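You operate a simulated robot arm through the tools that you are given. There is no shell and no other tool. Be economical: measure what you need, move in short steps, check, and stop when the job is done.

The job below is to be done with a simulated robot arm. You get a single attempt, and the scene is never put back.

Task
Wind the slack cloth onto the roll to the card's pull, then lower the press roller.
Fine: free the crank lock to wind, and lock it again after; the drive stays locked off.
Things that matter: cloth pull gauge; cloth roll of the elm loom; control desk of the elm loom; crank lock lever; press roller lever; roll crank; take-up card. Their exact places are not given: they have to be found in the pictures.

Only the result counts: the job must be done as asked and must still hold three seconds after the hand-in. Knocking over, shifting, dropping, spilling or breaking anything else fails it. Flat cloth is picked up by pressing the open fingertips on it (5 to 10 N) and closing them slowly along it; thin cloth reads only 2 to 8 mm in the jaws.

Robot
A 6-joint arm with a two-finger parallel gripper on a trunk, on a base that drives. Base frame: it is fixed to the floor where the robot stands at the start and does not move with it; the origin is under the middle of the robot, x ahead of it, y to its left, z up. Units: mm, degrees, N and s.
Its first joint turns from -166.0 to 166.0 degrees. Places, roughly: cloth pull gauge [600, 300, 800]; cloth roll of the elm loom [-700, 1500, 300]; control desk of the elm loom [-1500, 2100, 900]; crank lock lever [800, 0, 700]; press roller lever [400, 500, 1100]; roll crank [600, 200, 600]; take-up card [900, 100, 800]. Payload 3.43 kg.
Tool frame: the origin (TCP) lies between the finger pads and is the grasp point; the fingertips stand 34 mm ahead of it; z points along the fingers, y is the line along which they close. Largest opening 128 mm; finger width 24, thickness 12; the body of the gripper, 48 by 130 mm, starts 96 mm behind the TCP.
Orientation is that of the tool frame in the base frame, as a unit quaternion [x, y, z, w]. With the fingers straight down and closing along the base's y, the tool's x points along the base's -x, its y along +y and its z along -z.

Tools
- The arm moves only by the tool nudge_tool. Its argument "deltas" is a list of rows, each a list of 7 numbers: the gripper command, from -1 (fully open) to 1 (shut), values between in proportion, then the shift along the base's x, y, z in units of 30 mm (1.0 is 30 mm), then the turn, a rotation vector about the base's x, y, z in units of 8 degrees (1.0 is 8 degrees). In form: [[jaw, dx, dy, dz, rx, ry, rz], ...]. A call has 1 to 8 rows; each row shifts and turns the commanded pose from where the row before left it. A call with a number of a shift or a turn outside -1 to 1 is refused whole. Each row takes 0.2 s and may step no farther than 50 mm and 8.6 degrees from the row before; otherwise, or with a gripper value out of range, the whole call is refused. A pose out of reach is approached as far as the arm can. The call stops where the force on the tool passes 90 N (or 10 N more than at its start, if that is more) or the arm is blocked; 0.2 s more then pass. Each finger travels about 153 mm/s and halts on what it meets, pressing with about 40 N; the grip force reading is that of the motor and also rises with nothing between the fingers. The clock runs only during rows and for 0.2 s after the last one: add rows that do not move to give the fingers time. The reply holds the time, the measured pose of the TCP, the force on the tool along the base axes, the opening and the grip force, in the units named above and with some noise, with the torque about the TCP (base axes, N m) and any sound that the robot's microphone picked up.
- Cameras (640 x 400 px; columns grow to the right, rows downward): "scene" is now at [141.6, 285.1, 1202.7]; the picture's right is [0.73, -0.68, -0.00], its down [-0.38, -0.41, -0.83] and it looks along [0.56, 0.61, -0.56] (base axes); focal length 214 px, centre (320, 200). "wrist" rides on the gripper at [76, -11, -160] in the tool frame; the picture's right is [0.15, 0.99, 0.00], its down [-0.88, 0.13, -0.46] and it looks along [-0.45, 0.07, 0.89] (tool axes); focal length 234 px, centre (320, 200).
- get_image(camera): a new picture of that camera. No time passes.
- drive_base(legs): drives the robot by 1 to 6 legs, each [ahead, left, turn to the left] in mm, mm and degrees, along the robot's own axes; the way and the turn of a leg run together, so that a leg with both is an arc; at most 1500 mm and 180 degrees a leg. The arm and the cameras ride along, it lands a little off, and it stops where it bumps. It gives what a move gives.
- turn_head(pan, tilt): turns the head with the scene camera to pan (to the left, within 143 degrees either way) and tilt (down, from -29 to 69), counted from straight ahead of the robot. It gives what a move gives.
- pixel_to_xyz(camera, pixels): for up to 12 pixels [column, row] of the newest picture of that camera ("zoom" is the newest enlarged one), the place [x, y, z] in the base frame of the surface seen there, good to about 2 mm. No time passes.
- close_up(camera, box): a new picture of the part [left, top, right, bottom] of that camera's present view, enlarged. No time passes.
- close_job(): hands the job in; it is judged then, once.

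Keep the steps short. Do not move on a guess: measure, check each grasp and each placing, and mend mistakes. In all there are 80 turns and 68 pictures (those below and enlarged ones count). Leave the gripper open and the arm clear of the work at the hand-in unless told otherwise, and finish with a single line.

The tools are called after "Request:" as a command line: name --pt "numbers of a row" for each row, then --argument value for the rest, lists and objects as JSON in quotes. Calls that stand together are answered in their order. nudge_tool: Moves the arm, as the interface text tells. Its arguments: {"type":"object","properties":{"deltas":{"type":"array"}},"required":["deltas"]} The other tools are called the same way: drive_base (legs) drives the base; turn_head (pan, tilt) turns the head that bears the scene camera; get_image (camera) takes a picture; pixel_to_xyz (camera, pixels) gives the place of the surface under pixels of a picture; close_up (camera, box) takes an enlarged picture of a part of a camera's view; close_job () hands the job in.

At the start:

```text
t: 0.0
eef_pos: [403.6, 246.7, 998.8]
ee_rot: [0.0, 1.0, 0.0, 0.001]
force: [-0.2, 0.6, 0.4]
moment: [-0.02, 0.04, 0.03]
grip_width: 128.0
grasp_force: 0.1
robot x, y, heading: [-3.0, -0.9, 0.1]
head pan, tilt: [47.3, 33.9]
```

scene: 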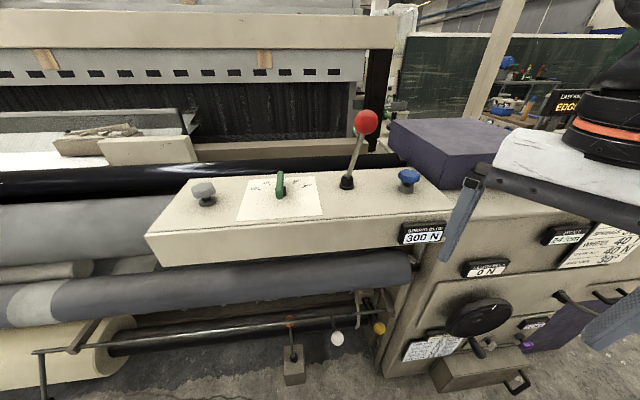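
wrist: 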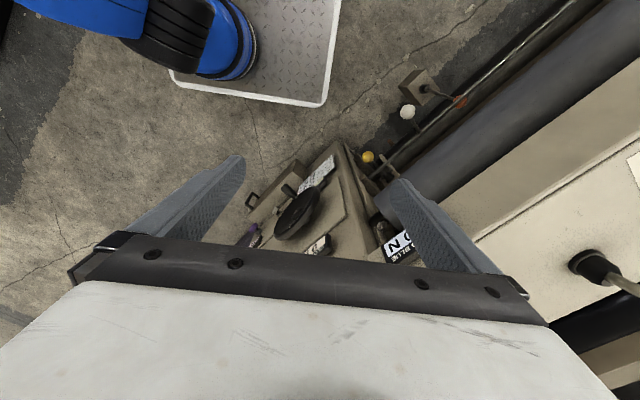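

I see a loom with a red-knob lever, gauges, a black crank wheel and cards at the right, partly hidden by the arm. I'll enlarge the crank area and the cards and gauges.

Request:
close_up --camera "scene" --box '[380, 200, 640, 400]'

Request:
close_up --camera "scene" --box '[160, 90, 460, 280]'

```text
2.00 times, centred on (510, 300) of scene
```

zoom: 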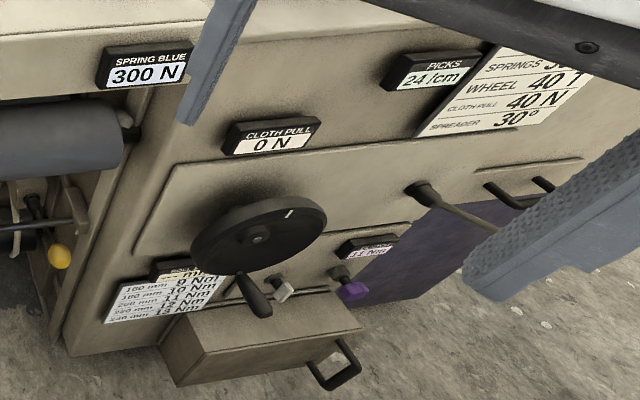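

```text
2.11 times, centred on (310, 185) of scene
```

zoom: 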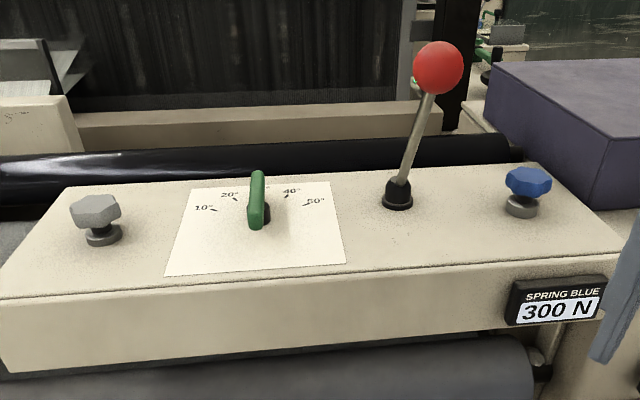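

The arm hides the card. I'll raise it a bit and shift it to the right (-y) over free space, to clear the camera's view.

Request:
nudge_tool --pt "-1 0 -1 0.5 0 0 0" --pt "-1 0 -1 0.5 0 0 0" --pt "-1 0 -1 0.5 0 0 0" --pt "-1 0 -1 0.5 0 0 0" --pt "-1 0.3 -1 0 0 0 0" --pt "-1 0.3 -1 0 0 0 0" --pt "-1 0.3 -1 0 0 0 0" --pt "-1 0.3 -1 0 0 0 0"

Request:
nudge_tool --pt "-1 0 -1 0 0 0 0" --pt "-1 0 -1 0 0 0 0" --pt "-1 0 -1 0 0 0 0" --pt "-1 0 -1 0 0 0 0" --pt "-1 0 -1 0 0 0 0" --pt "-1 0 -1 0 0 0 0" --pt "-1 0 -1 0 0 0 0" --pt "-1 0 -1 0 0 0 0"

Request:
turn_head --pan 15 --tilt 40

Request:
get_image --camera "scene"

```text
t: 1.8
eef_pos: [437.3, 6.6, 1059.5]
ee_rot: [0.001, 1.0, 0.001, 0.0]
force: [-1.1, 1.6, 0.3]
moment: [-0.04, -0.02, 0.02]
grip_width: 128.1
grasp_force: 0.1
robot x, y, heading: [1.5, -2.1, 0.1]
head pan, tilt: [47.3, 33.9]
```

```text
t: 3.6
eef_pos: [437.2, -233.3, 1059.5]
ee_rot: [0.0, 1.0, 0.0, 0.0]
force: [-0.2, 0.0, -0.4]
moment: [-0.06, -0.05, 0.03]
grip_width: 127.9
grasp_force: 0.0
robot x, y, heading: [-0.6, -3.2, -0.0]
head pan, tilt: [47.3, 33.9]
```

```text
t: 4.6
eef_pos: [438.1, -233.4, 1060.2]
ee_rot: [0.0, 1.0, 0.0, 0.0]
force: [0.3, 0.1, -0.9]
moment: [0.0, 0.0, 0.02]
grip_width: 127.7
grasp_force: 0.1
robot x, y, heading: [-1.0, -4.0, -0.1]
head pan, tilt: [15.0, 40.0]
```

```text
63 pictures are left
```

scene: 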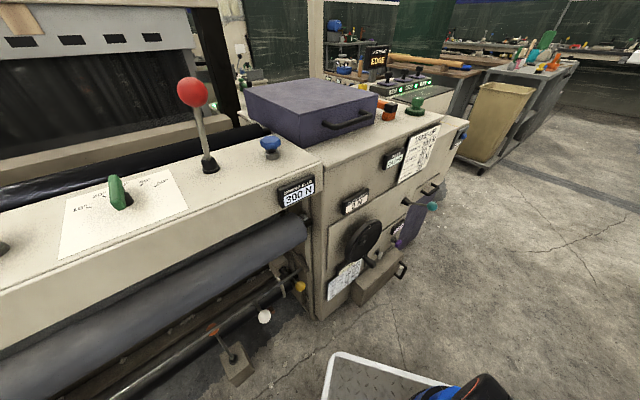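

A clear view now. I'll enlarge the front panel (300–480, 110–310).

Request:
close_up --camera "scene" --box '[370, 115, 450, 185]'

Request:
close_up --camera "scene" --box '[310, 180, 450, 310]'

```text
5.71 times, centred on (410, 150) of scene
```

zoom: 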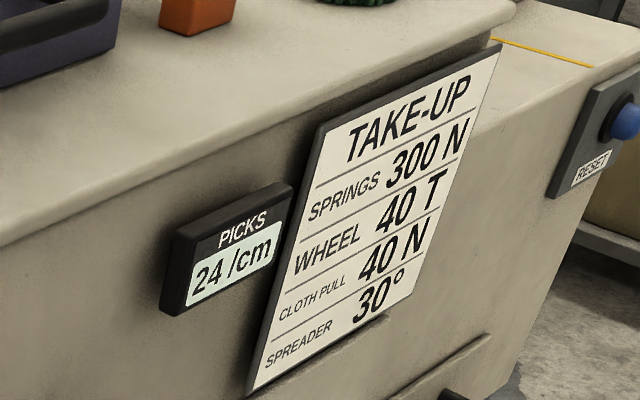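

```text
3.08 times, centred on (380, 245) of scene
```

zoom: 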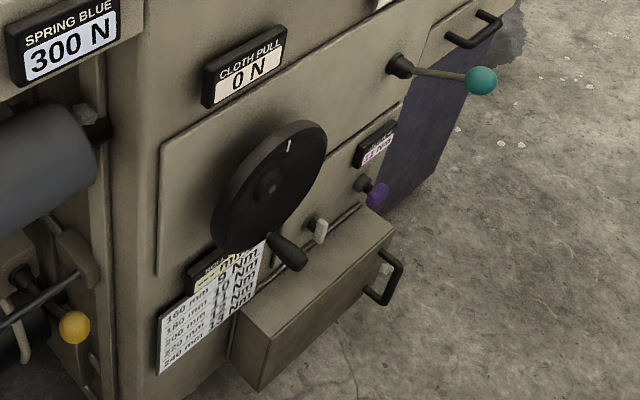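

Card: cloth pull 40 N; gauge now 0 N. Now I'll measure the parts in this enlarged view and the red lever.

Request:
pixel_to_xyz --camera "zoom" --pixels '[[481, 82], [400, 66], [285, 250], [270, 187], [290, 140], [225, 245], [320, 228], [376, 194], [250, 70], [75, 327], [300, 270], [385, 270]]'

Request:
pixel_to_xyz --camera "scene" --pixels '[[193, 93], [210, 165], [271, 145], [117, 192], [435, 207], [400, 270], [355, 287], [405, 257], [308, 180], [300, 286], [265, 316], [420, 150]]'

Request:
close_up --camera "scene" --box '[340, 190, 450, 260]'

Request:
close_up --camera "scene" --box '[200, 230, 340, 390]'

```text
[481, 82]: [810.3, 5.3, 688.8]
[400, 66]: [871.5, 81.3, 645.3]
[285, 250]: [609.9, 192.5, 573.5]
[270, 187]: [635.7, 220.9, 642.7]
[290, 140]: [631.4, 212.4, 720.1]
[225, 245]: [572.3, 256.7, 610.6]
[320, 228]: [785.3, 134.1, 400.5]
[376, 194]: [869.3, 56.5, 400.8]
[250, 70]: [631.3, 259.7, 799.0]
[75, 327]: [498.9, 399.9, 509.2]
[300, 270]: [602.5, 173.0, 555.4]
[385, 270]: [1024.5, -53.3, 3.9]
```

```text
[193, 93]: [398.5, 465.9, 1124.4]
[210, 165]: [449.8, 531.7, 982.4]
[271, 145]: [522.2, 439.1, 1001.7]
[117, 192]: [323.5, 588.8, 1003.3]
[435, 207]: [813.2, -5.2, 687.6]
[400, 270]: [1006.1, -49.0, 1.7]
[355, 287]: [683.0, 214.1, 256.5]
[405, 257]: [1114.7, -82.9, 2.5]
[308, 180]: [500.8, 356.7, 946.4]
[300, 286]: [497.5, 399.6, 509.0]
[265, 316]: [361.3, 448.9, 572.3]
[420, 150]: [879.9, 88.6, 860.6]
```

```text
5.71 times, centred on (395, 225) of scene
```

zoom: 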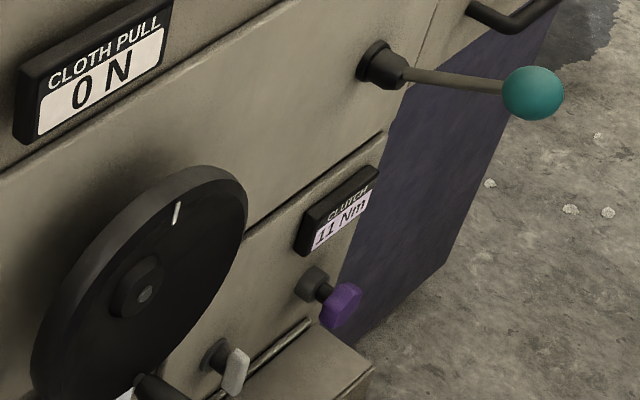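

```text
2.50 times, centred on (270, 310) of scene
```

zoom: 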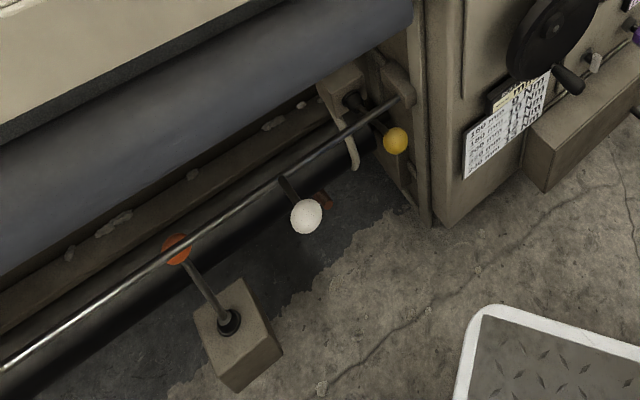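

Teal knob at (810,5,689) is the crank lock lever; red knob at (398,466,1124) is the press roller lever. I'll measure the lever rods, the crank and the floor tray more exactly.

Request:
close_up --camera "scene" --box '[340, 200, 450, 290]'

Request:
pixel_to_xyz --camera "zoom" --pixels '[[530, 34], [440, 18], [475, 27], [510, 33], [555, 34], [160, 235], [250, 140], [45, 340], [240, 385], [330, 245], [140, 385], [195, 100]]'

Request:
turn_head --pan 10 --tilt 60

Request:
get_image --camera "scene"

```text
4.44 times, centred on (395, 245) of scene
```

zoom: 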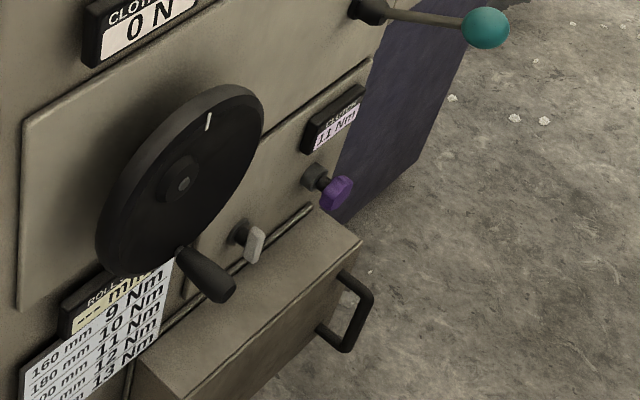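

```text
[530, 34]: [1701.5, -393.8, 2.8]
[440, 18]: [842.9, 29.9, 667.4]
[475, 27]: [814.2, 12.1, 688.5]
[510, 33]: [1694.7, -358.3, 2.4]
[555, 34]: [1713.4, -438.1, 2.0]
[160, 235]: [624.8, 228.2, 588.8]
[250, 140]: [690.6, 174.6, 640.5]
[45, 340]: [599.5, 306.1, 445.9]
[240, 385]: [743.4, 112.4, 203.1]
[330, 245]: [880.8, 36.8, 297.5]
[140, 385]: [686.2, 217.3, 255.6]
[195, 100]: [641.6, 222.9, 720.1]
```

```text
t: 5.4
eef_pos: [438.0, -234.0, 1059.6]
ee_rot: [0.0, 1.0, 0.0, 0.0]
force: [0.5, 0.9, -0.4]
moment: [-0.02, -0.01, -0.02]
grip_width: 128.0
grasp_force: 0.1
robot x, y, heading: [0.8, -1.0, 0.3]
head pan, tilt: [10.0, 60.0]
```

```text
57 pictures are left
```

scene: 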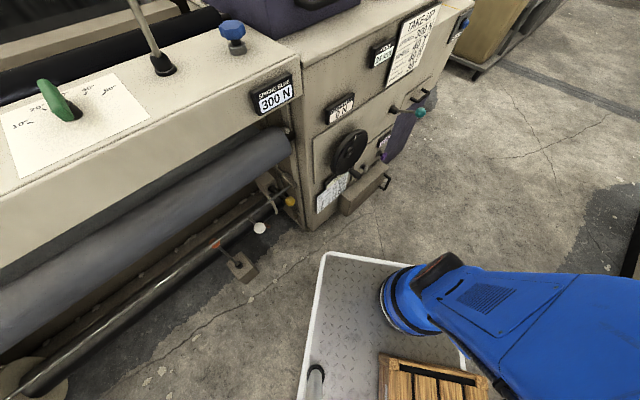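

The floor tray is my own platform, so nothing is in the way there. The panel's outward normal is about (-0.63,-0.775), and the crank is close to my axis. I want to back off about 150 mm along that normal, so I look behind me first.

Request:
turn_head --pan -135 --tilt 40

Request:
get_image --camera "scene"

```text
t: 7.7
eef_pos: [438.3, -233.0, 1059.8]
ee_rot: [0.0, 1.0, 0.0, 0.0]
force: [0.2, 0.3, -0.3]
moment: [-0.02, 0.01, 0.03]
grip_width: 128.1
grasp_force: 0.0
robot x, y, heading: [-4.1, 3.1, 0.3]
head pan, tilt: [-135.0, 40.0]
```

```text
56 pictures are left
```

scene: 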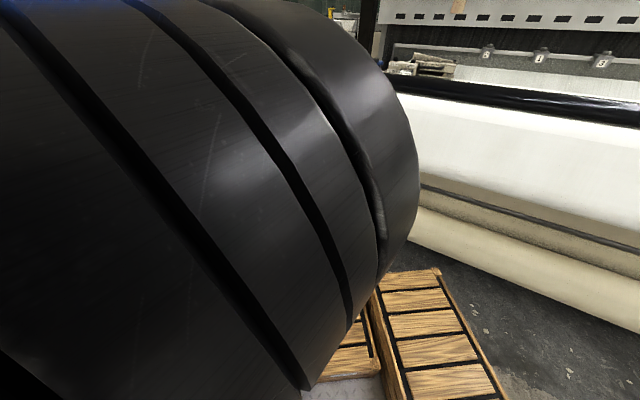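

Another loom stands behind me. I'll measure its distance.

Request:
pixel_to_xyz --camera "scene" --pixels '[[425, 235], [430, 185], [540, 275], [620, 310], [440, 130], [480, 375]]'

```text
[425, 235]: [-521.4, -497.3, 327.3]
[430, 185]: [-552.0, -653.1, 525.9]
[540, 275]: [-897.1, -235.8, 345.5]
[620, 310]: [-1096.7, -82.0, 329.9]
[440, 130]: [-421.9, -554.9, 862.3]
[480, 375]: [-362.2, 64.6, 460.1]
```

Its roll is about 710 mm away along that line. I back off only 100 mm, and turn the head back.

Request:
drive_base --legs '[[-62, -78, 0]]'

Request:
turn_head --pan 15 --tilt 40

Request:
nudge_tool --pt "-1 0.5 0 0 0 0 1" --pt "-1 0.5 0 0 0 0 1" --pt "-1 0.5 0 0 0 0 1" --pt "-1 0.5 0 0 0 0 1" --pt "-1 0.5 0 0 0 0 1" --pt "-1 0.5 0 0 0 0 1" --pt "-1 0 0 0 0 0 0.4"

Request:
nudge_tool --pt "-1 0.5 0 -0.5 0.775 -0.63 0" --pt "-1 0.5 0 -0.5 0.775 -0.63 0" --pt "-1 0.5 0 -0.5 0.775 -0.63 0" --pt "-1 0.5 0 -0.5 0.775 -0.63 0" --pt "-1 0.5 0 -0.5 0.775 -0.63 0" --pt "-1 0 0 0 0.465 -0.378 0"

Request:
get_image --camera "scene"

Request:
get_image --camera "wrist"

```text
t: 8.8
eef_pos: [376.3, -311.7, 1059.7]
ee_rot: [0.0, 1.0, 0.0, 0.0]
force: [-0.5, 0.6, -0.5]
moment: [-0.03, 0.03, 0.01]
grip_width: 128.1
grasp_force: 0.2
robot x, y, heading: [-61.7, -73.8, 0.3]
head pan, tilt: [-135.0, 40.0]
```

```text
t: 11.2
eef_pos: [376.0, -313.1, 1060.2]
ee_rot: [-0.001, 1.0, 0.0, -0.001]
force: [0.5, -0.7, 0.1]
moment: [0.03, 0.01, 0.03]
grip_width: 128.0
grasp_force: 0.1
robot x, y, heading: [-61.1, -80.2, -0.3]
head pan, tilt: [15.0, 40.0]
```

```text
t: 12.8
eef_pos: [465.6, -312.0, 1060.8]
ee_rot: [-0.433, 0.902, 0.0, 0.0]
force: [0.0, 0.2, -0.2]
moment: [-0.03, -0.01, 0.04]
grip_width: 128.4
grasp_force: 0.0
robot x, y, heading: [-63.0, -79.2, 0.0]
head pan, tilt: [15.0, 40.0]
```

```text
t: 14.2
eef_pos: [542.1, -311.7, 985.4]
ee_rot: [-0.399, 0.834, 0.163, 0.344]
force: [0.7, -0.3, -0.4]
moment: [-0.02, -0.03, -0.03]
grip_width: 127.8
grasp_force: 0.1
robot x, y, heading: [-62.1, -77.6, -0.3]
head pan, tilt: [15.0, 40.0]
```

```text
55 pictures are left
```

scene: 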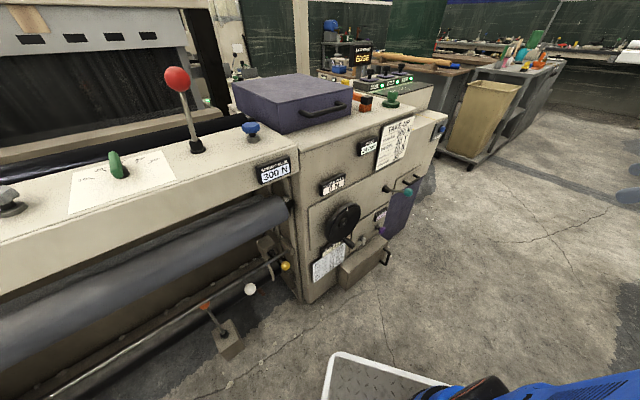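

```text
54 pictures are left
```

wrist: 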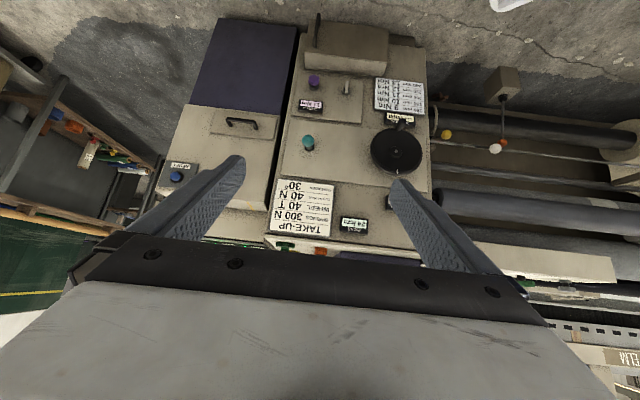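

The wrist camera sees the panel head-on (upside down). I'll enlarge it around the teal lever and crank, and the red lever from the scene camera.

Request:
close_up --camera "wrist" --box '[280, 60, 440, 200]'

Request:
pixel_to_xyz --camera "zoom" --pixels '[[112, 325], [450, 375], [475, 365], [485, 230], [490, 280], [400, 375], [560, 365], [150, 390], [100, 260], [40, 380]]'

Request:
close_up --camera "scene" --box '[60, 60, 300, 210]'

```text
2.86 times, centred on (360, 130) of wrist
```

zoom: 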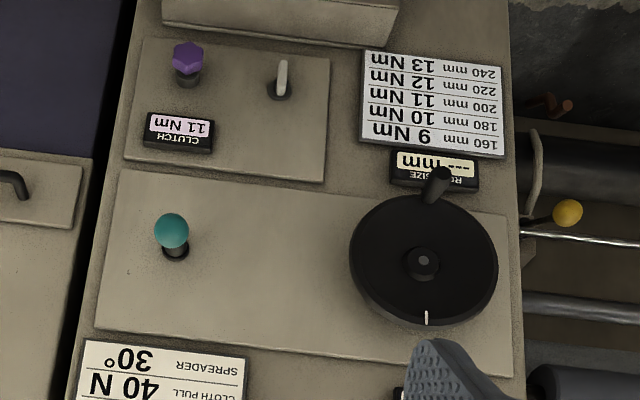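

```text
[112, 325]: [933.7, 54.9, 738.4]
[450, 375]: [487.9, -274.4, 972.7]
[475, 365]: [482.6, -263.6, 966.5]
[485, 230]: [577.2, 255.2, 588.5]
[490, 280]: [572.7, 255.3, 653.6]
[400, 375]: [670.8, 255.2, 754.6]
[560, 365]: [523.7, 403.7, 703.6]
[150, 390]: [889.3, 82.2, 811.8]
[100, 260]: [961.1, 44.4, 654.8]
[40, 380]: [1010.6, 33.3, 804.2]
```

```text
2.67 times, centred on (180, 135) of scene
```

zoom: 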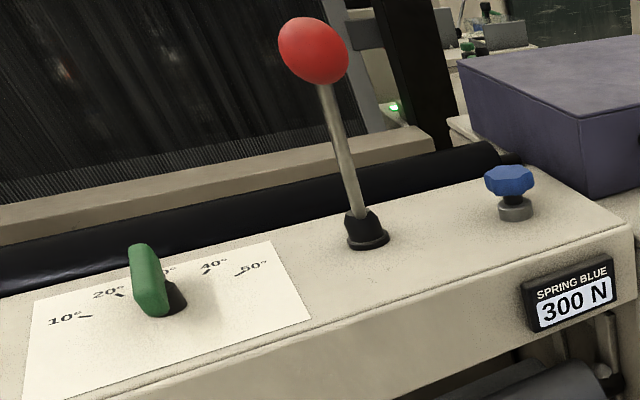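

The lock lever leans up with its boot at the panel (up = present state). I'll measure the teal knob, rod and crank handle from the wrist view, and the red knob and its boot from the scene.

Request:
pixel_to_xyz --camera "wrist" --pixels '[[308, 142], [308, 138], [308, 146], [303, 142], [313, 142], [309, 152], [399, 126], [402, 122], [396, 149], [372, 150], [420, 150], [396, 170]]'

Request:
pixel_to_xyz --camera "zoom" --pixels '[[314, 51], [285, 51], [343, 55], [312, 22], [316, 80], [350, 180], [335, 120], [365, 235]]'

```text
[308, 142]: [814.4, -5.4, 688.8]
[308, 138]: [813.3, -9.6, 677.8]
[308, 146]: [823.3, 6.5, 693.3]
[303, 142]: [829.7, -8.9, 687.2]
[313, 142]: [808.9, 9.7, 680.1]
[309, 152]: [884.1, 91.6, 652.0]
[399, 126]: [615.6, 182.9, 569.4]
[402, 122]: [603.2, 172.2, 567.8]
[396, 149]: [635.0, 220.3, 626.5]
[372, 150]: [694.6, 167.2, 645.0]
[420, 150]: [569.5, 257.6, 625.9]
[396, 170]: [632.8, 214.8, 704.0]
```

```text
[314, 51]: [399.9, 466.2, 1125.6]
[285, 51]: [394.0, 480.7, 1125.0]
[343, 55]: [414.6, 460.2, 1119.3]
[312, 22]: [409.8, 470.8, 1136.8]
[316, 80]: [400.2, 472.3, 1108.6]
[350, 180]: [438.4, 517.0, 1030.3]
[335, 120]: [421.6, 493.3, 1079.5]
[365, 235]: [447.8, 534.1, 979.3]
```

Teal knob centre ≈ (823,4,678), handle ≈ (607,178,563), hub ≈ (635,220,642). I'll move to a point 90 mm short of the teal knob along the tool axis, aligning the yaw by 2°.

Request:
nudge_tool --pt "-1 0.89 0.985 -0.9 0 0 0.2" --pt "-1 0.89 0.985 -0.9 0 0 0.05" --pt "-1 0.89 0.985 -0.9 0 0 0" --pt "-1 0.89 0.985 -0.9 0 0 0" --pt "-1 0.89 0.985 -0.9 0 0 0" --pt "-1 0.89 0.985 -0.9 0 0 0" --pt "-1 0.89 0.985 -0.9 0 0 0" --pt "-1 0.89 0.985 -0.9 0 0 0"

Request:
nudge_tool --pt "-1 0.9 1 -0.9 0 0 0" --pt "-1 0 0 0 0 0 0"

Request:
get_image --camera "wrist"

```text
t: 16.0
eef_pos: [755.7, -73.4, 768.2]
ee_rot: [-0.415, 0.826, 0.169, 0.342]
force: [0.0, 0.3, 0.8]
moment: [-0.02, 0.01, -0.04]
grip_width: 128.0
grasp_force: 0.1
robot x, y, heading: [-60.6, -80.5, 0.1]
head pan, tilt: [15.0, 40.0]
```

```text
t: 16.6
eef_pos: [781.7, -42.6, 739.4]
ee_rot: [-0.415, 0.827, 0.169, 0.34]
force: [0.2, -0.6, 0.3]
moment: [-0.01, -0.03, 0.05]
grip_width: 128.0
grasp_force: 0.1
robot x, y, heading: [-61.1, -78.3, 0.1]
head pan, tilt: [15.0, 40.0]
```

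```text
51 pictures are left
```

wrist: 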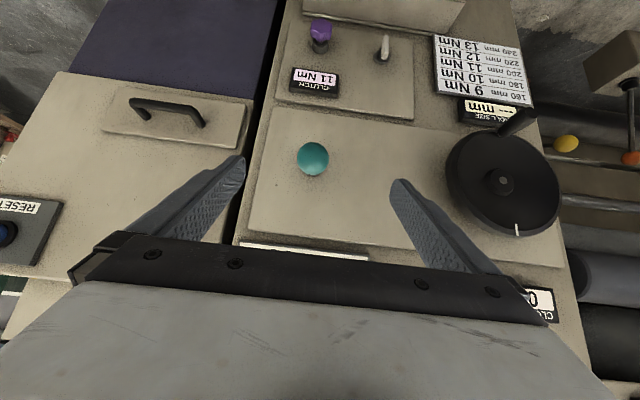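

The knob at (313,158) sits between the open fingers. I'll re-measure it, and the wheel, from here.

Request:
pixel_to_xyz --camera "wrist" --pixels '[[313, 158], [300, 158], [326, 158], [313, 145], [313, 171], [521, 118], [508, 128], [497, 138], [502, 182], [450, 170], [558, 205], [500, 235]]'

```text
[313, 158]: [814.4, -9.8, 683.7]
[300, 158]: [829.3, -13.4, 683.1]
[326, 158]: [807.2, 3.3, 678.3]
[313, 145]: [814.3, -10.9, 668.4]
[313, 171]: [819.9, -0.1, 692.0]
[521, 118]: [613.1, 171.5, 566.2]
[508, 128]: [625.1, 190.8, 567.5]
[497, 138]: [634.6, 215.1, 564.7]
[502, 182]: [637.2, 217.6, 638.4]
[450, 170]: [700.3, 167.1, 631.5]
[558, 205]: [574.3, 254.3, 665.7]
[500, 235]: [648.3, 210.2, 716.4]
```

Knob centre ≈ (823,3,676). I'll advance to it along the tool axis.

Request:
nudge_tool --pt "-1 0.464 0.5 -0.71 0 0 0" --pt "-1 0.464 0.5 -0.71 0 0 0" --pt "-1 0.464 0.5 -0.71 0 0 0" --pt "-1 0 0 0 0 0 0"

Request:
nudge_tool --pt "0.3 0 0 0 0 0 0" --pt "1 0 0 0 0 0 0" --pt "1 0 0 0 0 0 0" --pt "1 0 0 0 0 0 0"

Request:
get_image --camera "wrist"

```text
t: 17.6
eef_pos: [821.8, 0.4, 676.6]
ee_rot: [-0.414, 0.827, 0.168, 0.341]
force: [0.3, 0.9, 0.4]
moment: [-0.01, 0.01, 0.01]
grip_width: 128.1
grasp_force: 0.1
robot x, y, heading: [-63.8, -73.9, 0.3]
head pan, tilt: [15.0, 40.0]
```

```text
t: 18.6
eef_pos: [822.0, -1.4, 676.3]
ee_rot: [-0.414, 0.827, 0.169, 0.34]
force: [17.3, -5.7, -1.0]
moment: [0.16, -0.13, -0.09]
grip_width: 33.9
grasp_force: 45.1
robot x, y, heading: [-64.1, -74.3, -0.1]
head pan, tilt: [15.0, 40.0]
```

```text
50 pictures are left
```

wrist: 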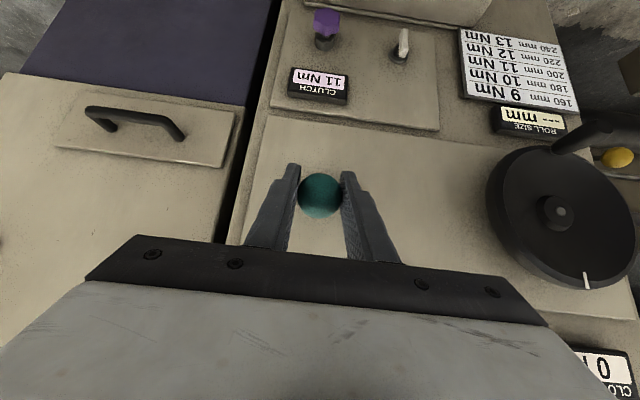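

Held: 34 mm wide. Now I move it down in small steps (slightly outward first, following the arc), watching the force.

Request:
nudge_tool --pt "1 -0.02 -0.04 -0.3 0 0 0" --pt "1 -0.02 -0.03 -0.3 0 0 0" --pt "1 0 0 0 0 0 0"

```text
t: 19.4
eef_pos: [820.5, -3.1, 659.0]
ee_rot: [-0.414, 0.827, 0.169, 0.342]
force: [-4.5, -24.5, 14.0]
moment: [0.67, -0.59, -0.02]
grip_width: 33.9
grasp_force: 44.9
robot x, y, heading: [-63.3, -78.8, 0.2]
head pan, tilt: [15.0, 40.0]
```

It moves with 14 N up and about 22 N outward. I continue down with a bit more outward motion.

Request:
nudge_tool --pt "1 -0.06 -0.08 -0.3 0 0 0" --pt "1 -0.04 -0.06 -0.3 0 0 0" --pt "1 0 0 0 0 0 0"

Request:
get_image --camera "wrist"

```text
t: 20.2
eef_pos: [818.8, -5.4, 641.7]
ee_rot: [-0.414, 0.827, 0.17, 0.341]
force: [14.9, 1.8, 10.5]
moment: [1.01, -0.61, 0.01]
grip_width: 34.0
grasp_force: 44.9
robot x, y, heading: [-62.9, -75.9, -0.2]
head pan, tilt: [15.0, 40.0]
```

```text
49 pictures are left
```

wrist: 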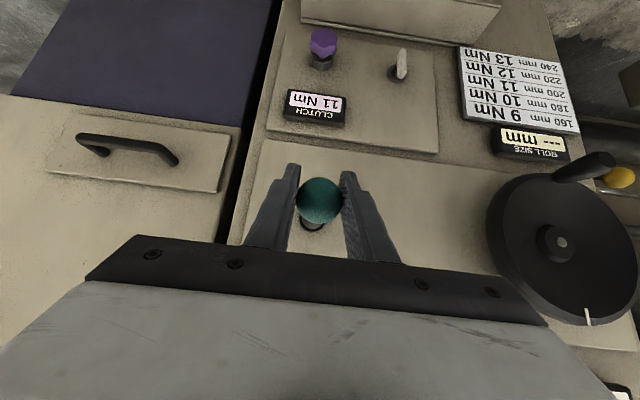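

The lever now points lower and the grip holds. I go on down.

Request:
nudge_tool --pt "1 0.01 0.02 -0.3 0 0 0" --pt "1 0.03 0.04 -0.3 0 0 0" --pt "1 0 0 0 0 0 0"

Request:
nudge_tool --pt "1 0.04 0.06 -0.25 0 0 0" --pt "1 0.04 0.06 -0.25 0 0 0" --pt "1 0 0 0 0 0 0"

```text
t: 21.0
eef_pos: [819.2, -5.9, 624.2]
ee_rot: [-0.413, 0.827, 0.169, 0.341]
force: [-2.1, -20.1, 8.1]
moment: [0.97, -0.62, -0.08]
grip_width: 34.3
grasp_force: 44.8
robot x, y, heading: [-60.8, -77.6, -0.1]
head pan, tilt: [15.0, 40.0]
```

```text
t: 21.8
eef_pos: [822.3, -2.6, 608.8]
ee_rot: [-0.414, 0.827, 0.168, 0.34]
force: [-0.7, -23.7, 4.8]
moment: [0.83, -0.65, 0.02]
grip_width: 34.3
grasp_force: 45.1
robot x, y, heading: [-64.3, -79.1, 0.1]
head pan, tilt: [15.0, 40.0]
```

No end stop felt yet. I continue down carefully.

Request:
nudge_tool --pt "1 0.06 0.07 -0.25 0 0 0" --pt "1 0.06 0.08 -0.25 0 0 0" --pt "1 0 0 0 0 0 0"

Request:
get_image --camera "wrist"

```text
t: 22.6
eef_pos: [825.8, 3.6, 593.3]
ee_rot: [-0.414, 0.827, 0.168, 0.341]
force: [-5.2, -12.4, 4.6]
moment: [0.83, -0.57, -0.02]
grip_width: 34.0
grasp_force: 45.2
robot x, y, heading: [-64.2, -80.1, 0.2]
head pan, tilt: [15.0, 40.0]
```

```text
48 pictures are left
```

wrist: 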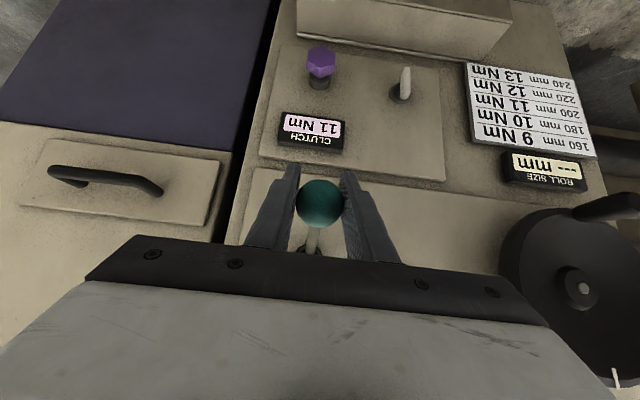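

Still free. A few more small steps.

Request:
nudge_tool --pt "1 0.08 0.1 -0.22 0 0 0" --pt "1 0.08 0.1 -0.22 0 0 0" --pt "1 0 0 0 0 0 0"

Request:
nudge_tool --pt "1 0.09 0.12 -0.2 0 0 0" --pt "1 0.09 0.12 -0.2 0 0 0" --pt "1 0 0 0 0 0 0"

```text
t: 23.4
eef_pos: [829.0, 9.2, 581.6]
ee_rot: [-0.414, 0.827, 0.169, 0.341]
force: [-28.4, -22.4, 15.9]
moment: [0.35, -0.36, -0.01]
grip_width: 34.1
grasp_force: 45.5
robot x, y, heading: [-61.6, -78.9, -0.1]
head pan, tilt: [15.0, 40.0]
```

```text
t: 24.2
eef_pos: [836.7, 16.4, 571.3]
ee_rot: [-0.414, 0.826, 0.168, 0.342]
force: [-13.4, -7.3, 34.7]
moment: [-0.34, 0.17, -0.15]
grip_width: 34.0
grasp_force: 44.9
robot x, y, heading: [-61.7, -78.8, 0.0]
head pan, tilt: [15.0, 40.0]
```

The upward force climbs to 35 N: the end stop is reached. I open and back out along the tool axis, then check.

Request:
nudge_tool --pt "0.2 0 0 0 0 0 0" --pt "-1 0 0 0 0 0 0" --pt "-1 0 0 0 0 0 0" --pt "-1 -0.44 -0.55 0.7 0 0 0" --pt "-1 -0.44 -0.55 0.7 0 0 0" --pt "-1 -0.44 -0.55 0.7 0 0 0" --pt "-1 -0.44 -0.55 0.7 0 0 0" --pt "-1 0 0 0 0 0 0"

Request:
get_image --camera "wrist"

```text
t: 26.0
eef_pos: [783.4, -50.3, 652.2]
ee_rot: [-0.414, 0.827, 0.168, 0.34]
force: [-1.0, -0.1, -1.6]
moment: [0.02, 0.03, -0.01]
grip_width: 127.9
grasp_force: 0.1
robot x, y, heading: [-61.2, -80.1, 0.1]
head pan, tilt: [15.0, 40.0]
```

```text
47 pictures are left
```

wrist: 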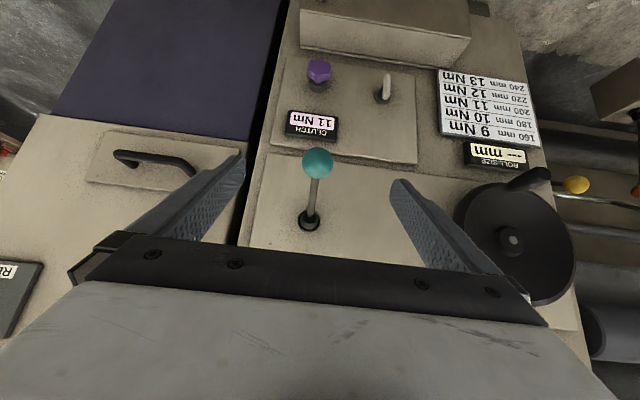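

The lever is down and stays (knob at (318,162)). Next I slide along the panel to 90 mm short of the crank handle (target TCP (611,179,560), pre-point (571,130,623)).

Request:
nudge_tool --pt "-1 -0.88 0.75 -0.12 0 0 0" --pt "-1 -0.88 0.75 -0.12 0 0 0" --pt "-1 -0.88 0.75 -0.12 0 0 0" --pt "-1 -0.88 0.75 -0.12 0 0 0" --pt "-1 -0.88 0.75 -0.12 0 0 0" --pt "-1 -0.88 0.75 -0.12 0 0 0" --pt "-1 -0.88 0.75 -0.12 0 0 0" --pt "-1 -0.88 0.75 -0.12 0 0 0"

Request:
get_image --camera "wrist"

Request:
get_image --camera "scene"

```text
t: 27.8
eef_pos: [603.4, 144.5, 646.3]
ee_rot: [-0.415, 0.828, 0.168, 0.339]
force: [0.5, -0.1, -0.2]
moment: [-0.03, -0.02, 0.0]
grip_width: 127.9
grasp_force: 0.1
out of reach, approached as far as the arm can: row 6, 7, 8
robot x, y, heading: [-59.1, -78.9, 0.1]
head pan, tilt: [15.0, 40.0]
```

```text
46 pictures are left
```

wrist: 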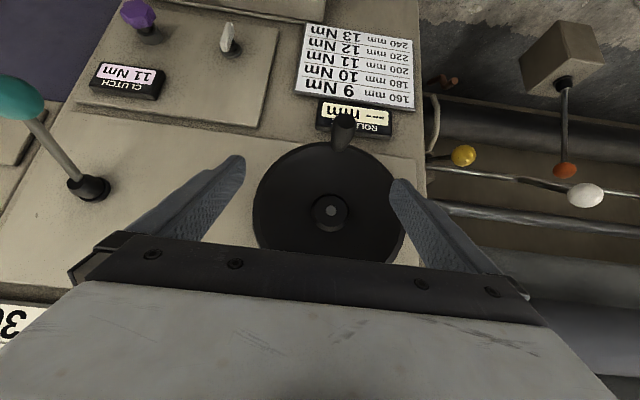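

```text
45 pictures are left
```

scene: 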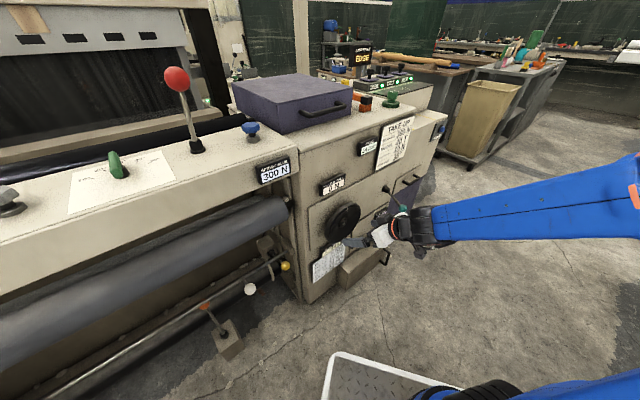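

The arm can't get closer in from this stand (too near). I want to stand about 120 mm further left along the loom. First I measure the platform's corner and the pedals' position for clearance.

Request:
pixel_to_xyz --camera "scene" --pixels '[[335, 352], [325, 395], [440, 382], [228, 345], [205, 307], [250, 289], [285, 266], [260, 320], [100, 385]]'

Request:
nudge_tool --pt "-1 0 -0.9 0.8 0 0 0" --pt "-1 0 -0.9 0.8 0 0 0" --pt "-1 0 -0.9 0.8 0 0 0" --pt "-1 0 0 0 0 0 0"

Request:
turn_head --pan 110 --tilt 55

Request:
get_image --camera "scene"

```text
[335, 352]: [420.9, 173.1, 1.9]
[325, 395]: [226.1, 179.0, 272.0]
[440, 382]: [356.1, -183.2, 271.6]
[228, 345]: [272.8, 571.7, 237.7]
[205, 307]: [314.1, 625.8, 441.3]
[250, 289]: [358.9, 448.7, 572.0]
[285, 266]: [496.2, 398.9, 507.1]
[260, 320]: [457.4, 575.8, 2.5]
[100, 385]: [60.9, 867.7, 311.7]
```

```text
t: 28.8
eef_pos: [604.0, 61.2, 717.6]
ee_rot: [-0.415, 0.827, 0.169, 0.341]
force: [-0.3, 0.7, 0.8]
moment: [0.03, 0.0, 0.0]
grip_width: 128.1
grasp_force: 0.0
robot x, y, heading: [-62.2, -79.7, -0.1]
head pan, tilt: [15.0, 40.0]
```

```text
t: 30.5
eef_pos: [604.7, 61.2, 718.2]
ee_rot: [-0.414, 0.827, 0.168, 0.341]
force: [0.0, -0.6, 0.4]
moment: [0.0, 0.01, -0.02]
grip_width: 128.0
grasp_force: 0.2
robot x, y, heading: [-61.2, -77.2, 0.0]
head pan, tilt: [110.0, 55.0]
```

```text
44 pictures are left
```

scene: 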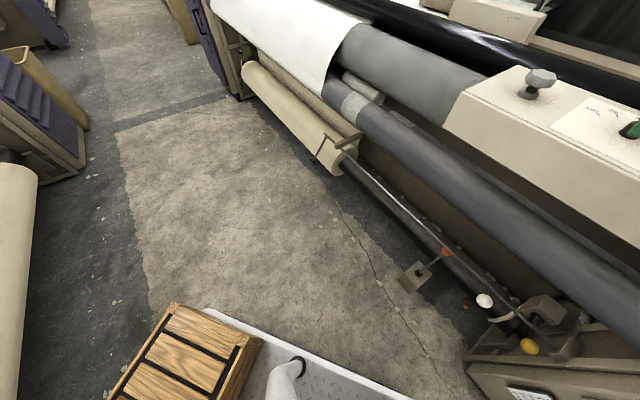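

The floor along the loom is clear, with 200 mm to the pedals. I'll drive 128 mm back and 46 mm left.

Request:
drive_base --legs '[[-128, 46, 0]]'

Request:
turn_head --pan 15 --tilt 35

```text
t: 31.8
eef_pos: [477.1, 106.2, 717.9]
ee_rot: [-0.414, 0.827, 0.169, 0.341]
force: [-0.3, -0.2, -0.4]
moment: [0.01, 0.01, 0.0]
grip_width: 128.0
grasp_force: 0.1
robot x, y, heading: [-190.1, -32.8, 0.0]
head pan, tilt: [110.0, 55.0]
```

```text
t: 33.5
eef_pos: [476.5, 106.5, 717.6]
ee_rot: [-0.414, 0.827, 0.169, 0.341]
force: [-0.3, -0.4, 0.6]
moment: [0.0, 0.0, 0.01]
grip_width: 127.8
grasp_force: 0.0
robot x, y, heading: [-189.8, -31.5, -0.2]
head pan, tilt: [15.0, 35.0]
```

Now to the pre-point (571,130,623) before the crank handle.

Request:
nudge_tool --pt "-1 0.79 0.2 -0.79 0 0 0" --pt "-1 0.79 0.2 -0.79 0 0 0" --pt "-1 0.79 0.2 -0.79 0 0 0" --pt "-1 0.79 0.2 -0.79 0 0 0" --pt "-1 0 0 0 0 0 0"

Request:
get_image --camera "wrist"

Request:
get_image --camera "scene"

```text
t: 34.7
eef_pos: [571.9, 130.6, 623.7]
ee_rot: [-0.414, 0.827, 0.168, 0.341]
force: [0.4, -0.3, 0.2]
moment: [0.01, -0.04, 0.0]
grip_width: 128.2
grasp_force: 0.0
robot x, y, heading: [-191.7, -30.9, -0.1]
head pan, tilt: [15.0, 35.0]
```

```text
43 pictures are left
```

wrist: 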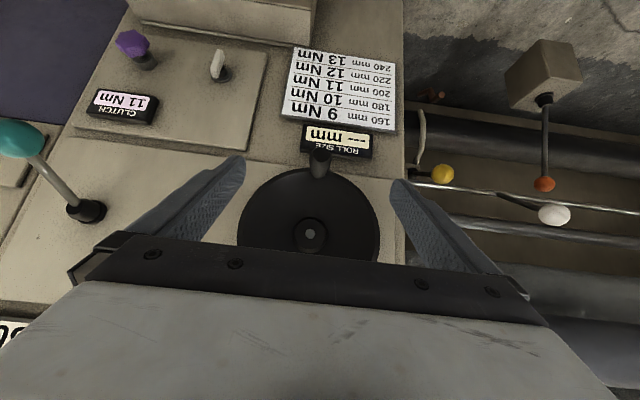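

```text
42 pictures are left
```

scene: 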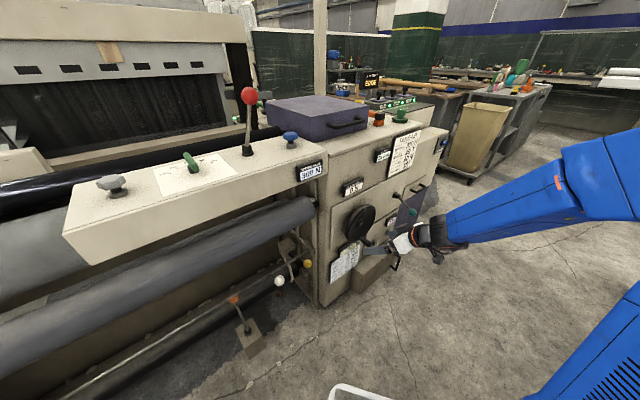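

Handle end at (320,163) lies between the fingers. I measure it and the hub.

Request:
pixel_to_xyz --camera "wrist" --pixels '[[320, 157], [320, 165], [312, 160], [328, 160], [320, 174], [310, 235], [240, 225], [378, 230], [310, 200]]'

Request:
close_up --camera "wrist" --box '[230, 120, 390, 260]'

```text
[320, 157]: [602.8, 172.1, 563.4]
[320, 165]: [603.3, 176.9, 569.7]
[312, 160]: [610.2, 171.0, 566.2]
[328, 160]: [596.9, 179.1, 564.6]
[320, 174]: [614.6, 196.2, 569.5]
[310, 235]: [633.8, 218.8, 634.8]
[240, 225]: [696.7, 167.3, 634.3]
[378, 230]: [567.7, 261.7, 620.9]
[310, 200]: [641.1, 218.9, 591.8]
```

```text
2.86 times, centred on (310, 190) of wrist
```

zoom: 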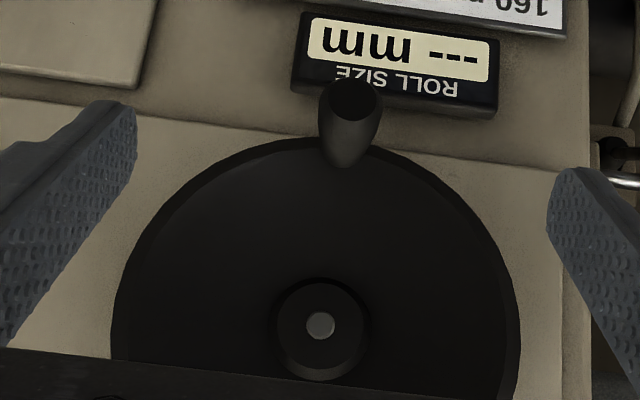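

Handle axis ≈ s 379, z 560; disc face at 560 along the normal, handle end at 498. I advance to TCP (612,185,560) and close.

Request:
nudge_tool --pt "-1 0.448 0.6 -0.708 0 0 0" --pt "-1 0.448 0.6 -0.708 0 0 0" --pt "-1 0.448 0.6 -0.708 0 0 0" --pt "-1 0 0 0 0 0 0"

Request:
nudge_tool --pt "0.4 0 0 0 0 0 0" --pt "0.8 0 0 0 0 0 0" --pt "1 0 0 0 0 0 0" --pt "1 0 0 0 0 0 0"

Request:
get_image --camera "wrist"

```text
t: 35.7
eef_pos: [610.6, 185.6, 558.9]
ee_rot: [-0.414, 0.827, 0.169, 0.341]
force: [-0.2, -1.7, 0.1]
moment: [-0.02, -0.02, -0.01]
grip_width: 128.0
grasp_force: 0.0
robot x, y, heading: [-190.5, -35.9, 0.1]
head pan, tilt: [15.0, 35.0]
```

```text
t: 36.7
eef_pos: [611.2, 184.9, 558.9]
ee_rot: [-0.415, 0.826, 0.169, 0.341]
force: [-0.3, 1.7, -1.5]
moment: [0.0, 0.01, 0.21]
grip_width: 23.3
grasp_force: 45.2
robot x, y, heading: [-191.5, -33.0, -0.0]
head pan, tilt: [15.0, 35.0]
```

```text
40 pictures are left
```

wrist: 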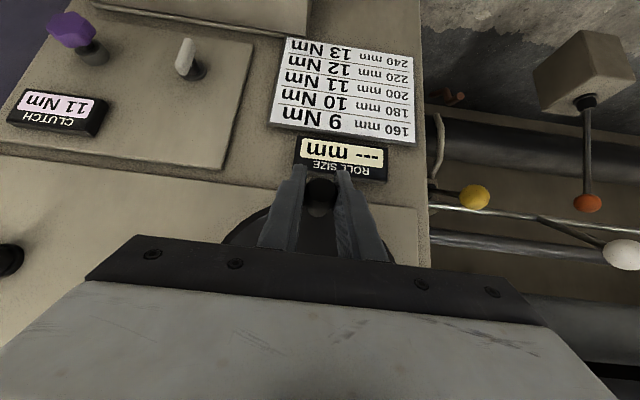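

Handle held (23 mm). I try a clockwise turn of 30° (as seen facing the panel): left, then up, on a 75 mm radius.

Request:
nudge_tool --pt "1 -0.347 0.26 0.037 0 0 0" --pt "1 -0.337 0.253 0.113 0 0 0" --pt "1 -0.316 0.237 0.185 0 0 0" --pt "1 0 0 0 0 0 0"

Request:
get_image --camera "scene"

```text
t: 37.7
eef_pos: [581.4, 205.7, 568.8]
ee_rot: [-0.414, 0.827, 0.168, 0.341]
force: [-15.0, -36.5, 10.8]
moment: [-0.14, 0.09, 0.33]
grip_width: 23.5
grasp_force: 45.3
robot x, y, heading: [-193.0, -34.1, -0.3]
head pan, tilt: [15.0, 35.0]
```

```text
39 pictures are left
```

scene: 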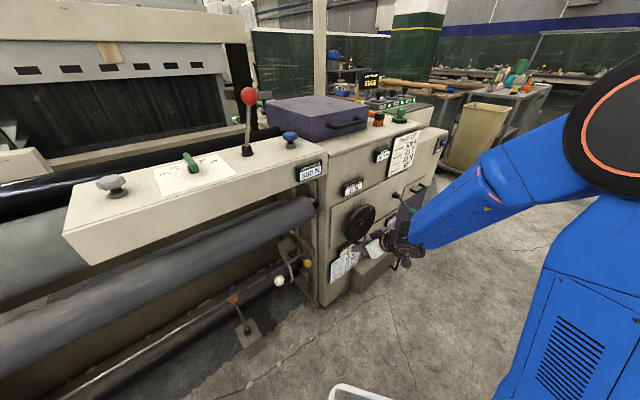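

The wheel moved with the handle. 38 N outward push shows: I'm pressing a little inward. I read the gauge close-up.

Request:
close_up --camera "scene" --box '[320, 170, 420, 250]'

Request:
nudge_tool --pt "1 -0.06 -0.08 0 0 0 0" --pt "1 0 0 0 0 0 0"

```text
5.00 times, centred on (370, 210) of scene
```

zoom: 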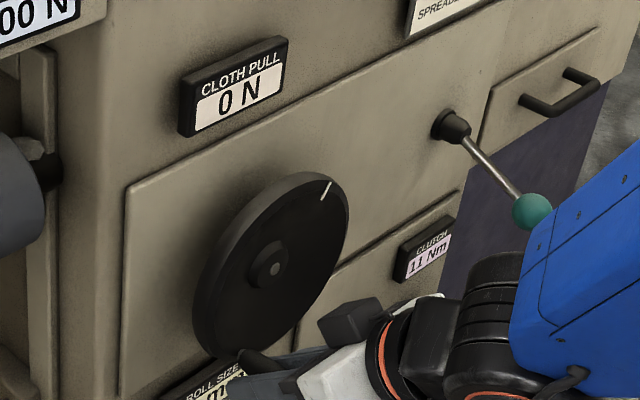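

```text
t: 38.3
eef_pos: [579.5, 207.0, 569.8]
ee_rot: [-0.416, 0.826, 0.17, 0.342]
force: [4.7, 3.2, 3.5]
moment: [0.04, -0.03, 0.22]
grip_width: 23.3
grasp_force: 45.1
robot x, y, heading: [-188.4, -33.9, -0.1]
head pan, tilt: [15.0, 35.0]
```

Gauge reads 0 N, wheel mark moved clockwise with the handle; force is now near zero. I turn on from 30° to 90°.

Request:
nudge_tool --pt "1 -0.286 0.214 0.25 0 0 0" --pt "1 -0.246 0.185 0.308 0 0 0" --pt "1 -0.2 0.15 0.357 0 0 0" --pt "1 0 0 0 0 0 0"

Request:
nudge_tool --pt "1 -0.147 0.111 0.395 0 0 0" --pt "1 -0.09 0.068 0.421 0 0 0" --pt "1 -0.03 0.023 0.434 0 0 0" --pt "1 0 0 0 0 0 0"

Request:
close_up --camera "scene" --box '[320, 170, 420, 250]'

```text
t: 39.3
eef_pos: [559.2, 222.1, 596.8]
ee_rot: [-0.414, 0.827, 0.169, 0.342]
force: [33.4, 28.4, 7.4]
moment: [-0.12, 0.13, 0.18]
grip_width: 23.3
grasp_force: 45.2
robot x, y, heading: [-189.3, -34.2, -0.2]
head pan, tilt: [15.0, 35.0]
```

```text
t: 40.3
eef_pos: [550.8, 228.2, 632.4]
ee_rot: [-0.414, 0.827, 0.168, 0.341]
force: [59.8, 19.8, -2.7]
moment: [-0.28, 0.29, 0.55]
grip_width: 23.5
grasp_force: 44.9
robot x, y, heading: [-188.2, -33.0, -0.3]
head pan, tilt: [15.0, 35.0]
```

```text
5.00 times, centred on (370, 210) of scene
```

zoom: 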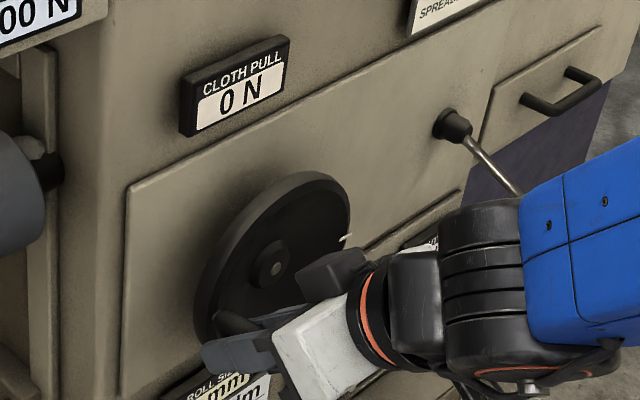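

The radius is really about 72 mm (36 N toward the hub) and I should go 4 mm inward. Gauge still 0 N. I correct that and turn from 90° to 150°.

Request:
nudge_tool --pt "1 0.172 0.022 0.417 0 0 0" --pt "1 0.085 -0.067 0.404 0 0 0" --pt "1 0.139 -0.11 0.379 0 0 0" --pt "1 0 0 0 0 0 0"

Request:
nudge_tool --pt "1 0.188 -0.149 0.343 0 0 0" --pt "1 0.232 -0.183 0.296 0 0 0" --pt "1 0.269 -0.212 0.24 0 0 0" --pt "1 0 0 0 0 0 0"

Request:
close_up --camera "scene" --box '[320, 170, 420, 250]'

```text
t: 41.3
eef_pos: [558.5, 222.7, 667.6]
ee_rot: [-0.415, 0.826, 0.17, 0.341]
force: [-17.4, -12.1, 2.1]
moment: [-0.38, 0.27, 0.25]
grip_width: 23.6
grasp_force: 45.1
robot x, y, heading: [-194.8, -29.6, 0.1]
head pan, tilt: [15.0, 35.0]
```

```text
t: 42.3
eef_pos: [580.9, 206.1, 697.2]
ee_rot: [-0.413, 0.827, 0.169, 0.342]
force: [-28.0, -25.0, 14.5]
moment: [-0.11, 0.05, 0.15]
grip_width: 23.6
grasp_force: 45.1
robot x, y, heading: [-192.8, -33.2, -0.2]
head pan, tilt: [15.0, 35.0]
```

```text
5.00 times, centred on (370, 210) of scene
```

zoom: 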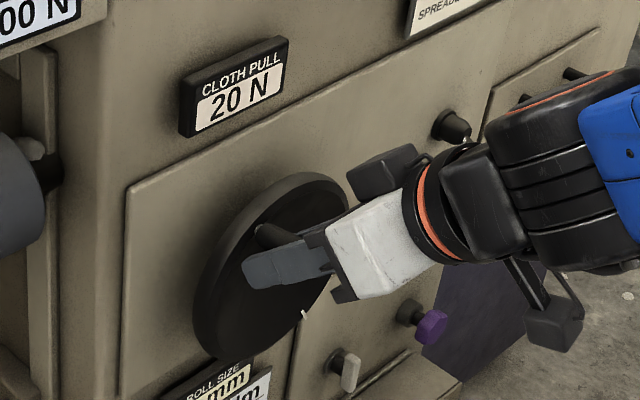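

Gauge reads 20 N, so clockwise is right. Now careful: 10° more, easing 2.5 mm outward, then read.

Request:
nudge_tool --pt "1 0.1 -0.15 0.1 0 0 0" --pt "1 0.148 -0.15 0.077 0 0 0" --pt "1 0 0 0 0 0 0"

Request:
close_up --camera "scene" --box '[320, 170, 420, 250]'

```text
t: 43.1
eef_pos: [591.5, 198.4, 701.8]
ee_rot: [-0.415, 0.827, 0.169, 0.341]
force: [10.7, 11.4, -3.8]
moment: [-0.08, 0.05, 0.18]
grip_width: 23.6
grasp_force: 44.6
robot x, y, heading: [-188.8, -31.9, -0.0]
head pan, tilt: [15.0, 35.0]
```

```text
5.00 times, centred on (370, 210) of scene
```

zoom: 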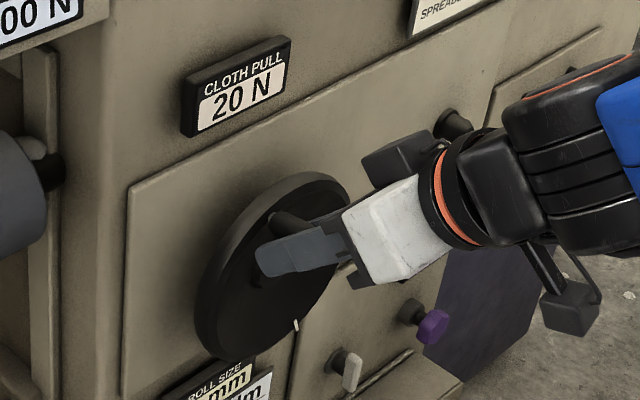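

Still 20 N. Another 10°.

Request:
nudge_tool --pt "1 0.16 -0.125 0.06 0 0 0" --pt "1 0.157 -0.125 0.048 0 0 0" --pt "1 0 0 0 0 0 0"

Request:
close_up --camera "scene" --box '[320, 170, 420, 250]'

```text
t: 43.9
eef_pos: [600.3, 192.2, 705.5]
ee_rot: [-0.415, 0.827, 0.168, 0.341]
force: [29.2, 42.4, -4.4]
moment: [-0.08, 0.03, 0.11]
grip_width: 23.3
grasp_force: 45.3
robot x, y, heading: [-185.7, -38.3, -0.0]
head pan, tilt: [15.0, 35.0]
```

```text
5.00 times, centred on (370, 210) of scene
```

zoom: 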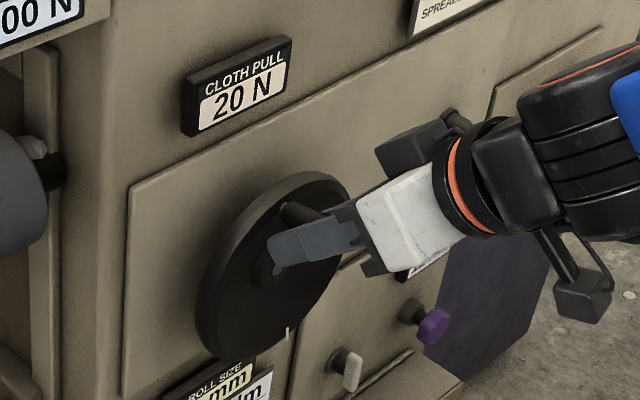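

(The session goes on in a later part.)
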